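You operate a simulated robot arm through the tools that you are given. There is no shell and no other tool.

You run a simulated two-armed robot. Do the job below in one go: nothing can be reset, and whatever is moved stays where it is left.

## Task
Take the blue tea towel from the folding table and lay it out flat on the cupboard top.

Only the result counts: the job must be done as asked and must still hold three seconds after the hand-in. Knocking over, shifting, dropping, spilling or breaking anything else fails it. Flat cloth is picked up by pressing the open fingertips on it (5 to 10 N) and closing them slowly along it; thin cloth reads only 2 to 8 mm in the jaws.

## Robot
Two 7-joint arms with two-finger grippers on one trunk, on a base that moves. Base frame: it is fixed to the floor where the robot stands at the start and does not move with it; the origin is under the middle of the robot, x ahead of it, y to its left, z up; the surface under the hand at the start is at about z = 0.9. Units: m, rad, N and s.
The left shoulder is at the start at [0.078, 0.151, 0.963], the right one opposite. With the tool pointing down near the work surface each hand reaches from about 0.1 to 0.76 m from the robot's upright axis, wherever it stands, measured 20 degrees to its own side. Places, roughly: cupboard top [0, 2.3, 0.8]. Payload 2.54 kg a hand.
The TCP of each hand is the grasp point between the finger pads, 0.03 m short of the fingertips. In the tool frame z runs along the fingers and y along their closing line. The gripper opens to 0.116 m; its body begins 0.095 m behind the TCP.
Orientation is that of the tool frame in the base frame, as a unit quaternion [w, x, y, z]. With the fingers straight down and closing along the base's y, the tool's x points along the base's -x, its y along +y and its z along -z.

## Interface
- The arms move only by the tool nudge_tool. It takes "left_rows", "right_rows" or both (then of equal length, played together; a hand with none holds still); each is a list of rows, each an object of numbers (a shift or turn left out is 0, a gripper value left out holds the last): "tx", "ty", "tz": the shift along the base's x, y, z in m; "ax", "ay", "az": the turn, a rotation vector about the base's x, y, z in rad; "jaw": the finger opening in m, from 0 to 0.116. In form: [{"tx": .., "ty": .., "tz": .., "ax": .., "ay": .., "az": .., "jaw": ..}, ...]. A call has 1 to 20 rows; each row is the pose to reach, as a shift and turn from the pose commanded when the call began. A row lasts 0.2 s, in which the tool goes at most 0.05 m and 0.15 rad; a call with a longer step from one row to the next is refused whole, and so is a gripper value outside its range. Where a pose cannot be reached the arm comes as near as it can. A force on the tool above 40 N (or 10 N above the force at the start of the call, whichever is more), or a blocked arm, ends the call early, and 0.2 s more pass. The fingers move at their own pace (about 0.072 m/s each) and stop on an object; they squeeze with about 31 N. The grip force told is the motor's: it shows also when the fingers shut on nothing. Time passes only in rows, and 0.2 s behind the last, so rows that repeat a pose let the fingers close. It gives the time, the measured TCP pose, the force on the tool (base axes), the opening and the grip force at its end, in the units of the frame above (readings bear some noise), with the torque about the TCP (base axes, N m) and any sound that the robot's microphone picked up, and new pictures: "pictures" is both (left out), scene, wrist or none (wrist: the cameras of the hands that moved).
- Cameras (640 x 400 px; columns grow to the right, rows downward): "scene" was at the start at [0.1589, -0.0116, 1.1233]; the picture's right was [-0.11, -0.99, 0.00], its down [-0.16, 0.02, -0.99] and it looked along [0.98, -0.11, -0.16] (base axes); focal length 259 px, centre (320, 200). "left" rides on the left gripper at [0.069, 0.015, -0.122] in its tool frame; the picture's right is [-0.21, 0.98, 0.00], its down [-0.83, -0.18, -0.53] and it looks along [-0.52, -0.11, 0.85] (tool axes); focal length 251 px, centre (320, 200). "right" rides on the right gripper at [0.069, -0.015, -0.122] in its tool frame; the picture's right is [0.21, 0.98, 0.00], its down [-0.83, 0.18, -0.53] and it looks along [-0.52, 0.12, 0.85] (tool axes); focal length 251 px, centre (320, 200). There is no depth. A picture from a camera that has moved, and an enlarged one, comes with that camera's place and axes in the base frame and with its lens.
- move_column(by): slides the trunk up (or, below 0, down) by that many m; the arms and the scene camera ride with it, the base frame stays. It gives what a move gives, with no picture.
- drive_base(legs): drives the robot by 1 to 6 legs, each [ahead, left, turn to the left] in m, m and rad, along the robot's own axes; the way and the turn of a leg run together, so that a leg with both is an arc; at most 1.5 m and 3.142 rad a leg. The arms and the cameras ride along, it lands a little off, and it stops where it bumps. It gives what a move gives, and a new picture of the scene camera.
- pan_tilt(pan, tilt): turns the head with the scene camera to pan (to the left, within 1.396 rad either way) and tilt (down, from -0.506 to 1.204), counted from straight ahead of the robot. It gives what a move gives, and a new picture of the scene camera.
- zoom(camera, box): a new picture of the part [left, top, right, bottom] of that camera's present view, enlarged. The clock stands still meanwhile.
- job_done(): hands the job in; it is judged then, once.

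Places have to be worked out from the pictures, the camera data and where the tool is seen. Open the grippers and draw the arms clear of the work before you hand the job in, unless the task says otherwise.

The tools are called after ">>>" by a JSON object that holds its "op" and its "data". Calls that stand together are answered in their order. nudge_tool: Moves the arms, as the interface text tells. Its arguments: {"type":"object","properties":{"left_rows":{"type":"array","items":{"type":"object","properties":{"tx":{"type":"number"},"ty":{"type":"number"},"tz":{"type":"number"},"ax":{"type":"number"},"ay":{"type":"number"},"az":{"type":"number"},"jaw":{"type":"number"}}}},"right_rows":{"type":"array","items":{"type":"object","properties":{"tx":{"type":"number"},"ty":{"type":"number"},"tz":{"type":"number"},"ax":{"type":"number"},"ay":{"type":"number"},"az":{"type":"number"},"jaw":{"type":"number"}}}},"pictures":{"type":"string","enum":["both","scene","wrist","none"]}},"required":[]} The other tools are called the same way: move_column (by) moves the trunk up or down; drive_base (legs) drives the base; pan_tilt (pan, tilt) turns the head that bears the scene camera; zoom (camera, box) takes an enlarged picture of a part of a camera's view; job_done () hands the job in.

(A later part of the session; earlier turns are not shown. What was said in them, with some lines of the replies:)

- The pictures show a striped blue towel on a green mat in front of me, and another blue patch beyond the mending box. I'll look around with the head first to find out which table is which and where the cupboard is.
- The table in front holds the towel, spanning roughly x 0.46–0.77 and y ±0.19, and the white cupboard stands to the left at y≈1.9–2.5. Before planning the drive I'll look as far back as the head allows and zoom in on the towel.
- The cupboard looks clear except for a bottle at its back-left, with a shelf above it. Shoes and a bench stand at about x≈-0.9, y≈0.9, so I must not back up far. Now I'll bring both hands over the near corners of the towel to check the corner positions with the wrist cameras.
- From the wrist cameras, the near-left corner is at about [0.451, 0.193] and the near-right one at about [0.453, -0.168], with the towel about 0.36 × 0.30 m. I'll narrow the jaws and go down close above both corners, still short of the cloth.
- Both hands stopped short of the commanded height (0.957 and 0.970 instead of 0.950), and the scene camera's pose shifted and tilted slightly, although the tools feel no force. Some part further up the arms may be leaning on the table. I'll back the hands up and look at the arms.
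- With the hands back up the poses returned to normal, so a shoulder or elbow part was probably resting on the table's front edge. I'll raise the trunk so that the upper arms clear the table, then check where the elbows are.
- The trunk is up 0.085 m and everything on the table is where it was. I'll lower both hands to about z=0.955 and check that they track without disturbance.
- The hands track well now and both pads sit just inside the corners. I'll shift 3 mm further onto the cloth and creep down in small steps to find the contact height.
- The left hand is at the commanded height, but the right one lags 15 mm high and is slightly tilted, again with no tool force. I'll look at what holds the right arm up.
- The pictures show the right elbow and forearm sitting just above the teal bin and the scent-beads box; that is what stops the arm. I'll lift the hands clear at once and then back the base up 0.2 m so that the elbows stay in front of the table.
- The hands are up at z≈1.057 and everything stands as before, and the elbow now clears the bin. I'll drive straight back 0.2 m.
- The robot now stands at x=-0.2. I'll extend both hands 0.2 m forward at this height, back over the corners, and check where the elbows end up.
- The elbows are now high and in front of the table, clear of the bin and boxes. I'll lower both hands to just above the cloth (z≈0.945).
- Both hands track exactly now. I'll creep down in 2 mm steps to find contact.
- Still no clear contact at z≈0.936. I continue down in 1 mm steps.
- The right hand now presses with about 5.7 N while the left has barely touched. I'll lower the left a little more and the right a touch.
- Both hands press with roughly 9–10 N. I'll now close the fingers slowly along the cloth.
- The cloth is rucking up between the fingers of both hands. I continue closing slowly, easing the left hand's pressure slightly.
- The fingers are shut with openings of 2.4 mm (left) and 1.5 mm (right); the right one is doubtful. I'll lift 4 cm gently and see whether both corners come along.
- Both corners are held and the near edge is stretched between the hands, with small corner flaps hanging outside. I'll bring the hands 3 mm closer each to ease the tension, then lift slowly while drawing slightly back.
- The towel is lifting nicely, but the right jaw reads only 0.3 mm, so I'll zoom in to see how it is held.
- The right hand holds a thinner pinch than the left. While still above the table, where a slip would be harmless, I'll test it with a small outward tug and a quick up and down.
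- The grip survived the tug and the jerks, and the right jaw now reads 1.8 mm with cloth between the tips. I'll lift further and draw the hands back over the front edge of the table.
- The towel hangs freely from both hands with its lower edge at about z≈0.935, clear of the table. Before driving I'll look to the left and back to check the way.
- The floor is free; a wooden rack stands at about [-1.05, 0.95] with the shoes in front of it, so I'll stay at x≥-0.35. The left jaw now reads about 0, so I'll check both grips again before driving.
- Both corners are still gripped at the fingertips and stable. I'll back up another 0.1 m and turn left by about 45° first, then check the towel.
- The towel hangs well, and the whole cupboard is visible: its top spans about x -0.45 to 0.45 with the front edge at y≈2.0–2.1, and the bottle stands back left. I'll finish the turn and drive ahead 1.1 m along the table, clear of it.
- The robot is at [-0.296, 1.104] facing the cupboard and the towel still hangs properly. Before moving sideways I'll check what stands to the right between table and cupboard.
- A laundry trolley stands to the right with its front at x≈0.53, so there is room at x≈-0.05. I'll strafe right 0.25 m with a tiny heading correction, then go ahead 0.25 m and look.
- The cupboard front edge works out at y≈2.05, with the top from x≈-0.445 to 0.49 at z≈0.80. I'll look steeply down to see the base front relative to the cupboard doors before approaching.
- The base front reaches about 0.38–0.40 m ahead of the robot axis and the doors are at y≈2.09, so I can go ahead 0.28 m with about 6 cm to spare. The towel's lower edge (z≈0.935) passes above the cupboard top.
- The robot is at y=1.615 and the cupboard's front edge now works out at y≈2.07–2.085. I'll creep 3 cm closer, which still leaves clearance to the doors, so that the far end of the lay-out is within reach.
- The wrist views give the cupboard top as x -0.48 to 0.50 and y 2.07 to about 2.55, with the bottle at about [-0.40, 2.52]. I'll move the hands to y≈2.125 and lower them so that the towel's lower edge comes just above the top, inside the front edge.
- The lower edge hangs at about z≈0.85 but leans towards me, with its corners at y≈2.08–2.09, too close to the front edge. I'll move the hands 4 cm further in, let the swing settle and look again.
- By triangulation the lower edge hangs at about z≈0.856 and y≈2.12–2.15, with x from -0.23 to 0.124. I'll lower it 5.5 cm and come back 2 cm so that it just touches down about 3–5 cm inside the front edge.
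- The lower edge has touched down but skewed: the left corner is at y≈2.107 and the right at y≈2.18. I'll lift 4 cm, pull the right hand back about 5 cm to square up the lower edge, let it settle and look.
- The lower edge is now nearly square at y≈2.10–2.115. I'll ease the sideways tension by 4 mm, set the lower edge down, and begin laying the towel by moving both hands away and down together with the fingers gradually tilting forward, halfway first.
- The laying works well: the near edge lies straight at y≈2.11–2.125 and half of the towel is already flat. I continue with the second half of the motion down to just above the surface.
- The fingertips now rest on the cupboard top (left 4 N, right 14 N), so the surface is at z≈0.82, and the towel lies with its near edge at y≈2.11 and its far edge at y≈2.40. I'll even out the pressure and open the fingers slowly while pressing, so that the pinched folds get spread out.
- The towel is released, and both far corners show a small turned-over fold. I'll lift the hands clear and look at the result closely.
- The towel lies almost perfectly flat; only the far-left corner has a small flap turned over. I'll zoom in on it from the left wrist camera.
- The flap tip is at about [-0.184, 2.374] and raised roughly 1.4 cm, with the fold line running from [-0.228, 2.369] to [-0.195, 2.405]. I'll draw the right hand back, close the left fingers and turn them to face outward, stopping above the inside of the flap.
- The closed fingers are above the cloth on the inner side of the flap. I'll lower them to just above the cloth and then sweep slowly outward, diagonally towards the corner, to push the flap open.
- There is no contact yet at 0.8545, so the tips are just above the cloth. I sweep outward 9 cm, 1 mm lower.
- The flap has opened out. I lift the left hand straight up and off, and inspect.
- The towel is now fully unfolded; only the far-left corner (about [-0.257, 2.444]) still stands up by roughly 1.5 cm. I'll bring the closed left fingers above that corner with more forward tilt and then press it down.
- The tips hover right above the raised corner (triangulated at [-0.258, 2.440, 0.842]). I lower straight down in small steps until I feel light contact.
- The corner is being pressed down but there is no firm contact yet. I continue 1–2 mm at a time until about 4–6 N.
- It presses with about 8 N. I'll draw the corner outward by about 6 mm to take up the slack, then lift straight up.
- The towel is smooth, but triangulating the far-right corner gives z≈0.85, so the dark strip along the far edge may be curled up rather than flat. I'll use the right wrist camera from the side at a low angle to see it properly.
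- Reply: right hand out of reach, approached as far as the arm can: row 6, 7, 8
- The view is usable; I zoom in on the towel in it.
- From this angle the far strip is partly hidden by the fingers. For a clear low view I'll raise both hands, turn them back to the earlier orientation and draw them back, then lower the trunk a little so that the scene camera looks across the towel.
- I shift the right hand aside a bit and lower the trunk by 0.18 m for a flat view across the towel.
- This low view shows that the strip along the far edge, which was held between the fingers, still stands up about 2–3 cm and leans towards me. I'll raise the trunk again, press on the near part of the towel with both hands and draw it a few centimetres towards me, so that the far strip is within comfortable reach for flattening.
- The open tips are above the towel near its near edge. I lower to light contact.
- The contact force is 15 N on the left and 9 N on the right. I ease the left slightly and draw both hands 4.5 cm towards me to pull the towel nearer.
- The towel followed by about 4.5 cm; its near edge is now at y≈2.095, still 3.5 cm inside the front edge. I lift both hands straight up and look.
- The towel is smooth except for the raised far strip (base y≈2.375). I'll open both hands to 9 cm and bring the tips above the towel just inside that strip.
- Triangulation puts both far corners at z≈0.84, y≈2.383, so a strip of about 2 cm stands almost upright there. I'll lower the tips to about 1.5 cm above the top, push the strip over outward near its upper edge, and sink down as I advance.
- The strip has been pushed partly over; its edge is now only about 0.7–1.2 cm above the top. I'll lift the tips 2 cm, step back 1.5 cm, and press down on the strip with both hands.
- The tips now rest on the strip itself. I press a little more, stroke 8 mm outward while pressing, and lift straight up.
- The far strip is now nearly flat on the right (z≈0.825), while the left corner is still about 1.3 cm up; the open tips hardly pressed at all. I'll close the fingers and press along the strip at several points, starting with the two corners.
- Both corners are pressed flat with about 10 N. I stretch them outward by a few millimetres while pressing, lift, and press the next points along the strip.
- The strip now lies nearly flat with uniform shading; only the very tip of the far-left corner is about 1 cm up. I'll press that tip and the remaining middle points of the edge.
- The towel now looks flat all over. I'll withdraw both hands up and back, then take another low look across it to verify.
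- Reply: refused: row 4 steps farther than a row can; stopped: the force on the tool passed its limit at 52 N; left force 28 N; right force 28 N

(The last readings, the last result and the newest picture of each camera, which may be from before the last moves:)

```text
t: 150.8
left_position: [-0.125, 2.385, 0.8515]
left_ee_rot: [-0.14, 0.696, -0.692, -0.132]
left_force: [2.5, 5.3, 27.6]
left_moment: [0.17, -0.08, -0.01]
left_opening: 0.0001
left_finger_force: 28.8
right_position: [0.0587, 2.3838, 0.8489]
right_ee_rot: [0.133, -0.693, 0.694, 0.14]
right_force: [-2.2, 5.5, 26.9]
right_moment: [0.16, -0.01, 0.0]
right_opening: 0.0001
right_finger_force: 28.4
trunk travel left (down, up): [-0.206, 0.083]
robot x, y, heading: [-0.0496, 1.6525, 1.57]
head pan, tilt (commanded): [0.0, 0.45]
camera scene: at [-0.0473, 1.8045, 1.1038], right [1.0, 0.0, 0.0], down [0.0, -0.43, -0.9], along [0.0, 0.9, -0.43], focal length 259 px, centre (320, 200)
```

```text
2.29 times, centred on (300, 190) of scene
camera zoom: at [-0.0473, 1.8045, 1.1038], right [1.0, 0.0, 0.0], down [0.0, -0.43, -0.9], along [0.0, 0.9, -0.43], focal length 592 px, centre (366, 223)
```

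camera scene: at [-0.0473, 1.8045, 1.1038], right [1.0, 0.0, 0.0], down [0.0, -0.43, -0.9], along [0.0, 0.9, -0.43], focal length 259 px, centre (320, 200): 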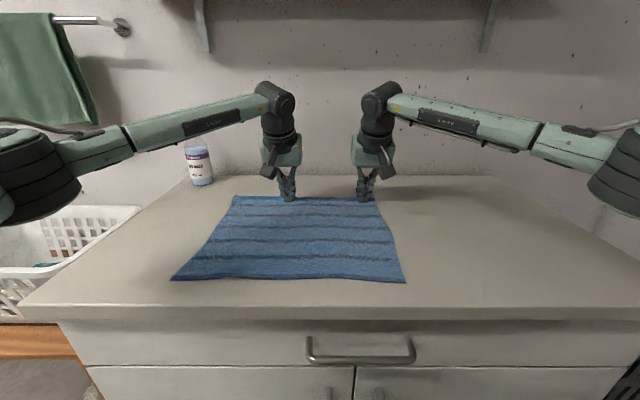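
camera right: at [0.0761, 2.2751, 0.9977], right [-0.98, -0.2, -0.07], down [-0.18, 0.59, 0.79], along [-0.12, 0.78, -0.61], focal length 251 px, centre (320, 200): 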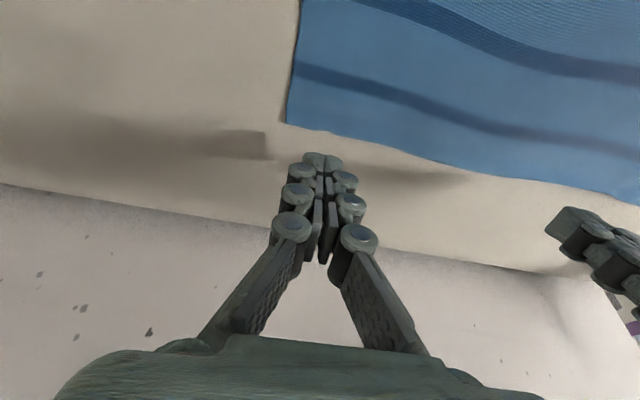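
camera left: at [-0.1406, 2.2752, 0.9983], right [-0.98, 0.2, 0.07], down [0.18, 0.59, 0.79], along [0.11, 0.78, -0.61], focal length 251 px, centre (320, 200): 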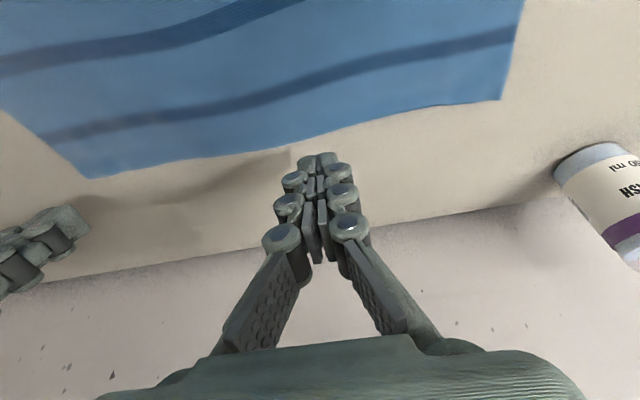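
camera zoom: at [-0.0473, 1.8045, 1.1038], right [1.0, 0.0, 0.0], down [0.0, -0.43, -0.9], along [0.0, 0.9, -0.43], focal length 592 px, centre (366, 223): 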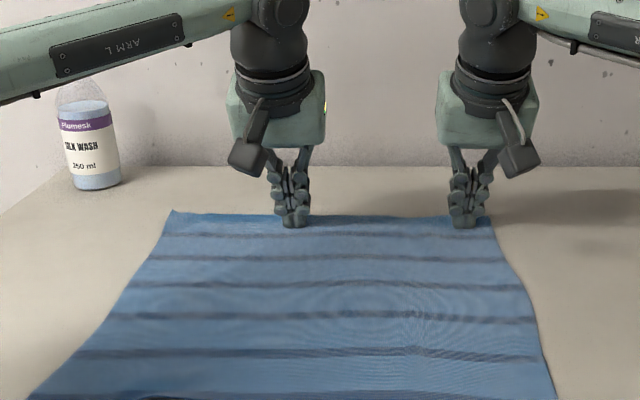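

My retract call was refused because one step was too long, so the lowering trunk pressed the closed fingertips onto the towel until it stopped; nothing else was touched. I'll lift both hands straight up now with smaller steps.

>>> {"op": "nudge_tool", "data": {"left_rows": [{"tz": 0.008}, {"tz": 0.025}, {"tz": 0.05}, {"tz": 0.08}, {"tz": 0.11}, {"tz": 0.14}, {"tz": 0.14}], "right_rows": [{"tz": 0.008}, {"tz": 0.025}, {"tz": 0.05}, {"tz": 0.08}, {"tz": 0.11}, {"tz": 0.14}, {"tz": 0.14}], "pictures": "scene"}}

>>> {"op": "zoom", "data": {"camera": "scene", "box": [150, 150, 430, 310]}}

```text
t: 152.4
left_position: [-0.1252, 2.3889, 0.9829]
left_ee_rot: [-0.135, 0.697, -0.692, -0.128]
left_force: [-0.6, 0.7, -0.6]
left_moment: [0.01, 0.0, -0.01]
left_opening: 0.0
left_finger_force: 29.1
right_position: [0.0612, 2.385, 0.982]
right_ee_rot: [0.129, -0.694, 0.695, 0.136]
right_force: [-0.1, 1.0, -0.2]
right_moment: [0.0, 0.01, 0.02]
right_opening: 0.0
right_finger_force: 28.4
trunk travel left (down, up): [-0.206, 0.083]
robot x, y, heading: [-0.0469, 1.6535, 1.567]
head pan, tilt (commanded): [0.0, 0.45]
camera scene: at [-0.0472, 1.8092, 1.1027], right [1.0, 0.0, 0.0], down [0.0, -0.44, -0.9], along [0.0, 0.9, -0.44], focal length 259 px, centre (320, 200)
```

scene: 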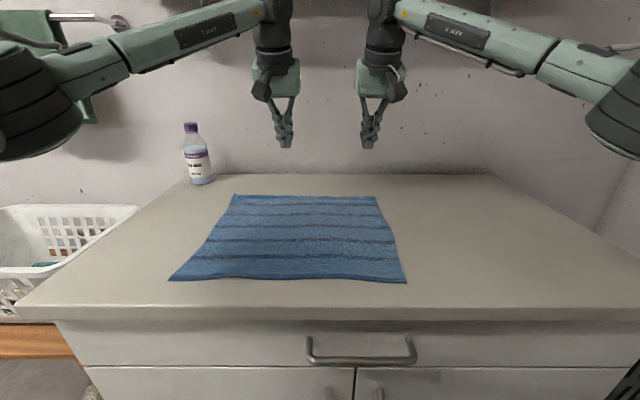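

```text
2.29 times, centred on (290, 230) of scene
camera zoom: at [-0.0472, 1.8092, 1.1027], right [1.0, 0.0, 0.0], down [0.0, -0.44, -0.9], along [0.0, 0.9, -0.44], focal length 592 px, centre (389, 131)
```

zoom: 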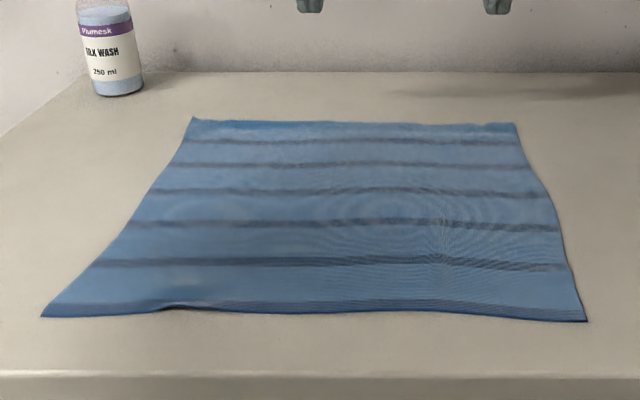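

The towel lies flat with clean straight edges, and the bottle and basket are untouched. I'll draw both hands back towards me, clear of the cupboard, in small steps.

>>> {"op": "nudge_tool", "data": {"left_rows": [{"ty": -0.03}, {"ty": -0.06}, {"ty": -0.09, "tz": 0.01}, {"ty": -0.12, "tz": 0.03}, {"ty": -0.15, "tz": 0.05}, {"ty": -0.18, "tz": 0.07}, {"ty": -0.21, "tz": 0.09}, {"ty": -0.24, "tz": 0.11}, {"ty": -0.27, "tz": 0.13}, {"ty": -0.3, "tz": 0.15}, {"ty": -0.33, "tz": 0.17}, {"ty": -0.36, "tz": 0.18}, {"ty": -0.39, "tz": 0.18}, {"ty": -0.39, "tz": 0.18}], "right_rows": [{"ty": -0.03}, {"ty": -0.06}, {"ty": -0.09, "tz": 0.01}, {"ty": -0.12, "tz": 0.03}, {"ty": -0.15, "tz": 0.05}, {"ty": -0.18, "tz": 0.07}, {"ty": -0.21, "tz": 0.09}, {"ty": -0.24, "tz": 0.11}, {"ty": -0.27, "tz": 0.13}, {"ty": -0.3, "tz": 0.15}, {"ty": -0.33, "tz": 0.17}, {"ty": -0.36, "tz": 0.18}, {"ty": -0.39, "tz": 0.18}, {"ty": -0.39, "tz": 0.18}], "pictures": "both"}}

```text
t: 155.4
left_position: [-0.126, 1.9975, 1.1643]
left_ee_rot: [-0.135, 0.697, -0.692, -0.129]
left_force: [-0.4, -0.4, -0.2]
left_moment: [0.02, 0.03, 0.01]
left_opening: 0.0
left_finger_force: 28.7
right_position: [0.0612, 1.9961, 1.1609]
right_ee_rot: [0.129, -0.694, 0.695, 0.135]
right_force: [-0.2, 2.3, 1.5]
right_moment: [-0.28, 0.03, 0.14]
right_opening: 0.0
right_finger_force: 28.2
trunk travel left (down, up): [-0.206, 0.083]
robot x, y, heading: [-0.0449, 1.6563, 1.575]
head pan, tilt (commanded): [0.0, 0.45]
camera scene: at [-0.0472, 1.8093, 1.1027], right [1.0, 0.0, 0.0], down [0.0, -0.44, -0.9], along [0.0, 0.9, -0.44], focal length 259 px, centre (320, 200)
camera right: at [0.0765, 1.8873, 1.248], right [-0.98, -0.2, -0.07], down [-0.17, 0.57, 0.8], along [-0.12, 0.8, -0.59], focal length 251 px, centre (320, 200)
camera left: at [-0.142, 1.8887, 1.2508], right [-0.98, 0.2, 0.07], down [0.17, 0.57, 0.8], along [0.12, 0.8, -0.59], focal length 251 px, centre (320, 200)
```

scene: 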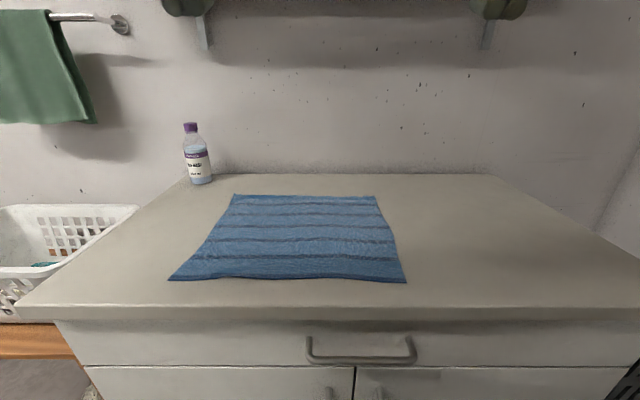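
right: 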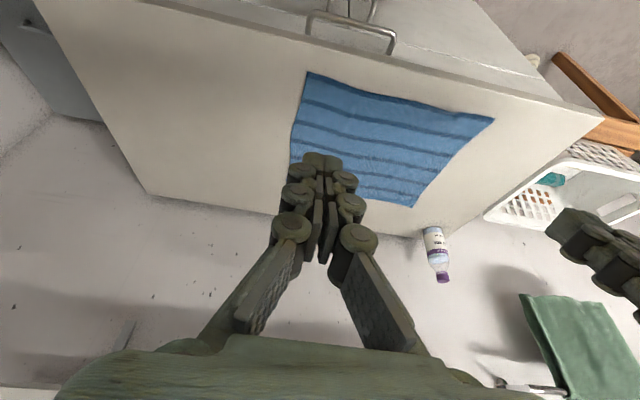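
left: 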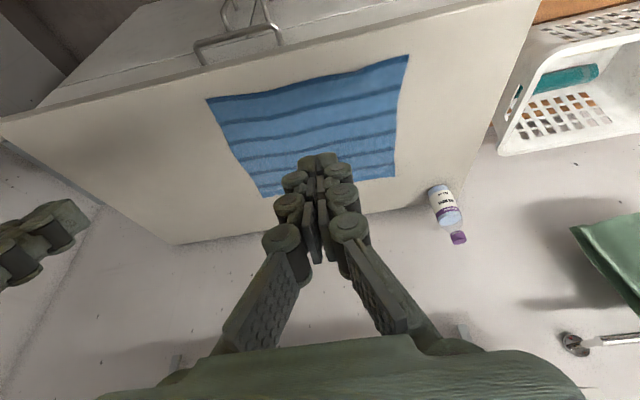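

The towel is flat and alone on the cupboard top. The right hand reads a slight side load so close to the head, so I'll spread the hands apart and open the grippers.

>>> {"op": "nudge_tool", "data": {"left_rows": [{"ty": 0.02, "tx": -0.02}, {"ty": 0.03, "tx": -0.05, "jaw": 0.04}, {"ty": 0.03, "tx": -0.08, "jaw": 0.08}, {"ty": 0.03, "tx": -0.1, "jaw": 0.1}, {"ty": 0.03, "tx": -0.1, "jaw": 0.1}, {"ty": 0.03, "tx": -0.1, "jaw": 0.1}], "right_rows": [{"ty": 0.02, "tx": 0.02}, {"ty": 0.03, "tx": 0.05, "jaw": 0.04}, {"ty": 0.03, "tx": 0.08, "jaw": 0.08}, {"ty": 0.03, "tx": 0.1, "jaw": 0.1}, {"ty": 0.03, "tx": 0.1, "jaw": 0.1}, {"ty": 0.03, "tx": 0.1, "jaw": 0.1}], "pictures": "scene"}}

>>> {"op": "zoom", "data": {"camera": "scene", "box": [150, 170, 430, 320]}}

```text
t: 156.8
left_position: [-0.2253, 2.0275, 1.1629]
left_ee_rot: [-0.135, 0.697, -0.692, -0.13]
left_force: [0.4, 0.1, 0.4]
left_moment: [0.02, -0.01, -0.03]
left_opening: 0.1001
left_finger_force: 0.0
right_position: [0.1603, 2.0264, 1.162]
right_ee_rot: [0.129, -0.694, 0.696, 0.136]
right_force: [1.0, 0.4, 0.0]
right_moment: [-0.02, -0.01, -0.05]
right_opening: 0.1
right_finger_force: 0.1
trunk travel left (down, up): [-0.206, 0.083]
robot x, y, heading: [-0.0442, 1.649, 1.575]
head pan, tilt (commanded): [0.0, 0.45]
camera scene: at [-0.0472, 1.809, 1.1028], right [1.0, 0.0, 0.0], down [0.0, -0.44, -0.9], along [0.0, 0.9, -0.44], focal length 259 px, centre (320, 200)
```

scene: 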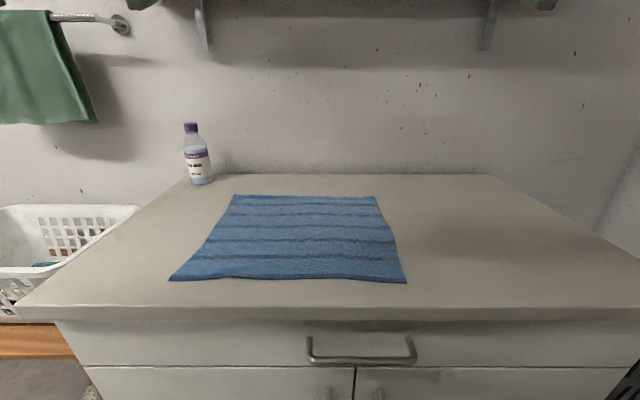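

```text
2.29 times, centred on (290, 245) of scene
camera zoom: at [-0.0472, 1.809, 1.1028], right [1.0, 0.0, 0.0], down [0.0, -0.44, -0.9], along [0.0, 0.9, -0.44], focal length 592 px, centre (389, 97)
```

zoom: 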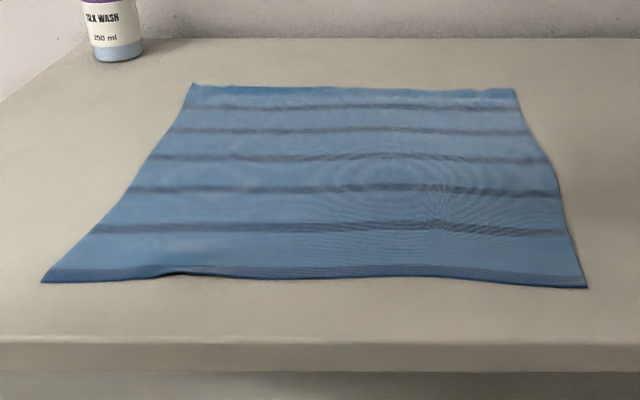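

The towel lies flat and fully on the cupboard top. I'll back the base off 0.25 m along the way I came so the arms are well clear, and take a last look.

>>> {"op": "drive_base", "data": {"legs": [[-0.25, 0, 0]]}}

>>> {"op": "zoom", "data": {"camera": "scene", "box": [180, 130, 440, 280]}}

```text
t: 158.6
left_position: [-0.2245, 1.7783, 1.162]
left_ee_rot: [-0.135, 0.696, -0.693, -0.129]
left_force: [0.7, 0.8, 0.2]
left_moment: [-0.01, 0.0, 0.0]
left_opening: 0.0999
left_finger_force: 0.0
right_position: [0.1609, 1.7774, 1.1628]
right_ee_rot: [0.13, -0.694, 0.695, 0.137]
right_force: [0.9, 0.6, 0.5]
right_moment: [0.02, 0.0, 0.0]
right_opening: 0.1
right_finger_force: 0.0
trunk travel left (down, up): [-0.206, 0.083]
robot x, y, heading: [-0.0468, 1.4044, 1.574]
head pan, tilt (commanded): [0.0, 0.45]
camera scene: at [-0.0465, 1.5602, 1.1029], right [1.0, 0.0, 0.0], down [0.0, -0.43, -0.9], along [0.0, 0.9, -0.43], focal length 259 px, centre (320, 200)
```

scene: 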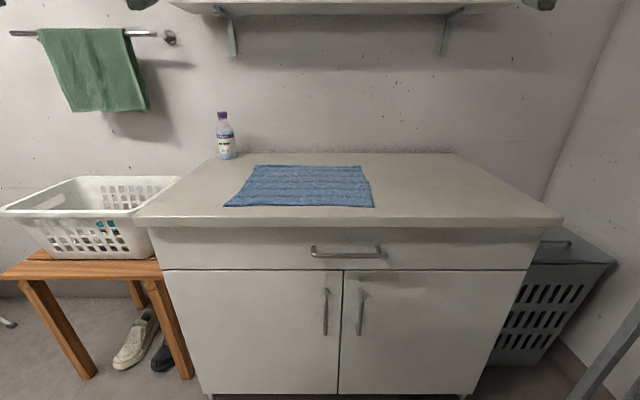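

```text
2.46 times, centred on (310, 205) of scene
camera zoom: at [-0.0465, 1.5602, 1.1029], right [1.0, 0.0, 0.0], down [0.0, -0.43, -0.9], along [0.0, 0.9, -0.43], focal length 637 px, centre (345, 188)
```

zoom: 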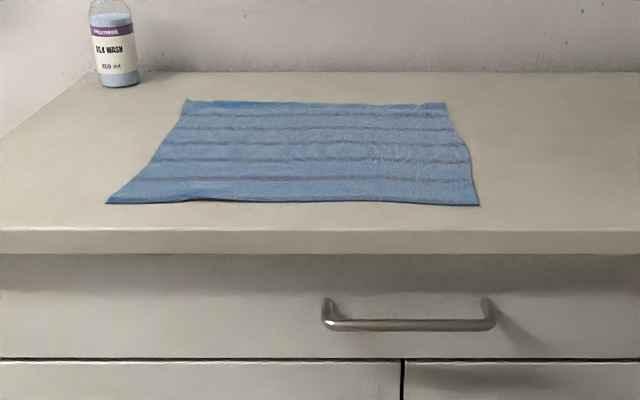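

The blue towel lies flat and fully on the cupboard top, the bottle, basket and everything else are where they were, the grippers are open and the arms are clear. I hand the job in.

>>> {"op": "job_done", "data": {}}

```text
The job is handed in.
```

The blue tea towel is lying flat on the cupboard top, fully inside its edges, and the job is handed in. The grippers are open and the robot has backed off about 0.25 m.

- **Flatness:** the far edge, where I had gripped it, stood up after I let go. I pressed it down along its length. When last measured, one far corner was still about 1 cm up; I pressed it again afterwards and it looks flat in the last pictures. The near edge still lifts very slightly at one spot.
- **Bumps along the way:**
  - While I was lining up the first grasp, an arm seems to have rested lightly on something on the table, probably the teal bin or the scent-beads box. I raised the arms and backed the robot away.
  - At the cupboard, one of my moves was refused. The trunk then lowered and pressed the closed fingertips onto the towel at up to 52 N before stopping.
- **Other items:** nothing looks moved or knocked over in the pictures I took. I did not look back at the folding table after driving away from it.
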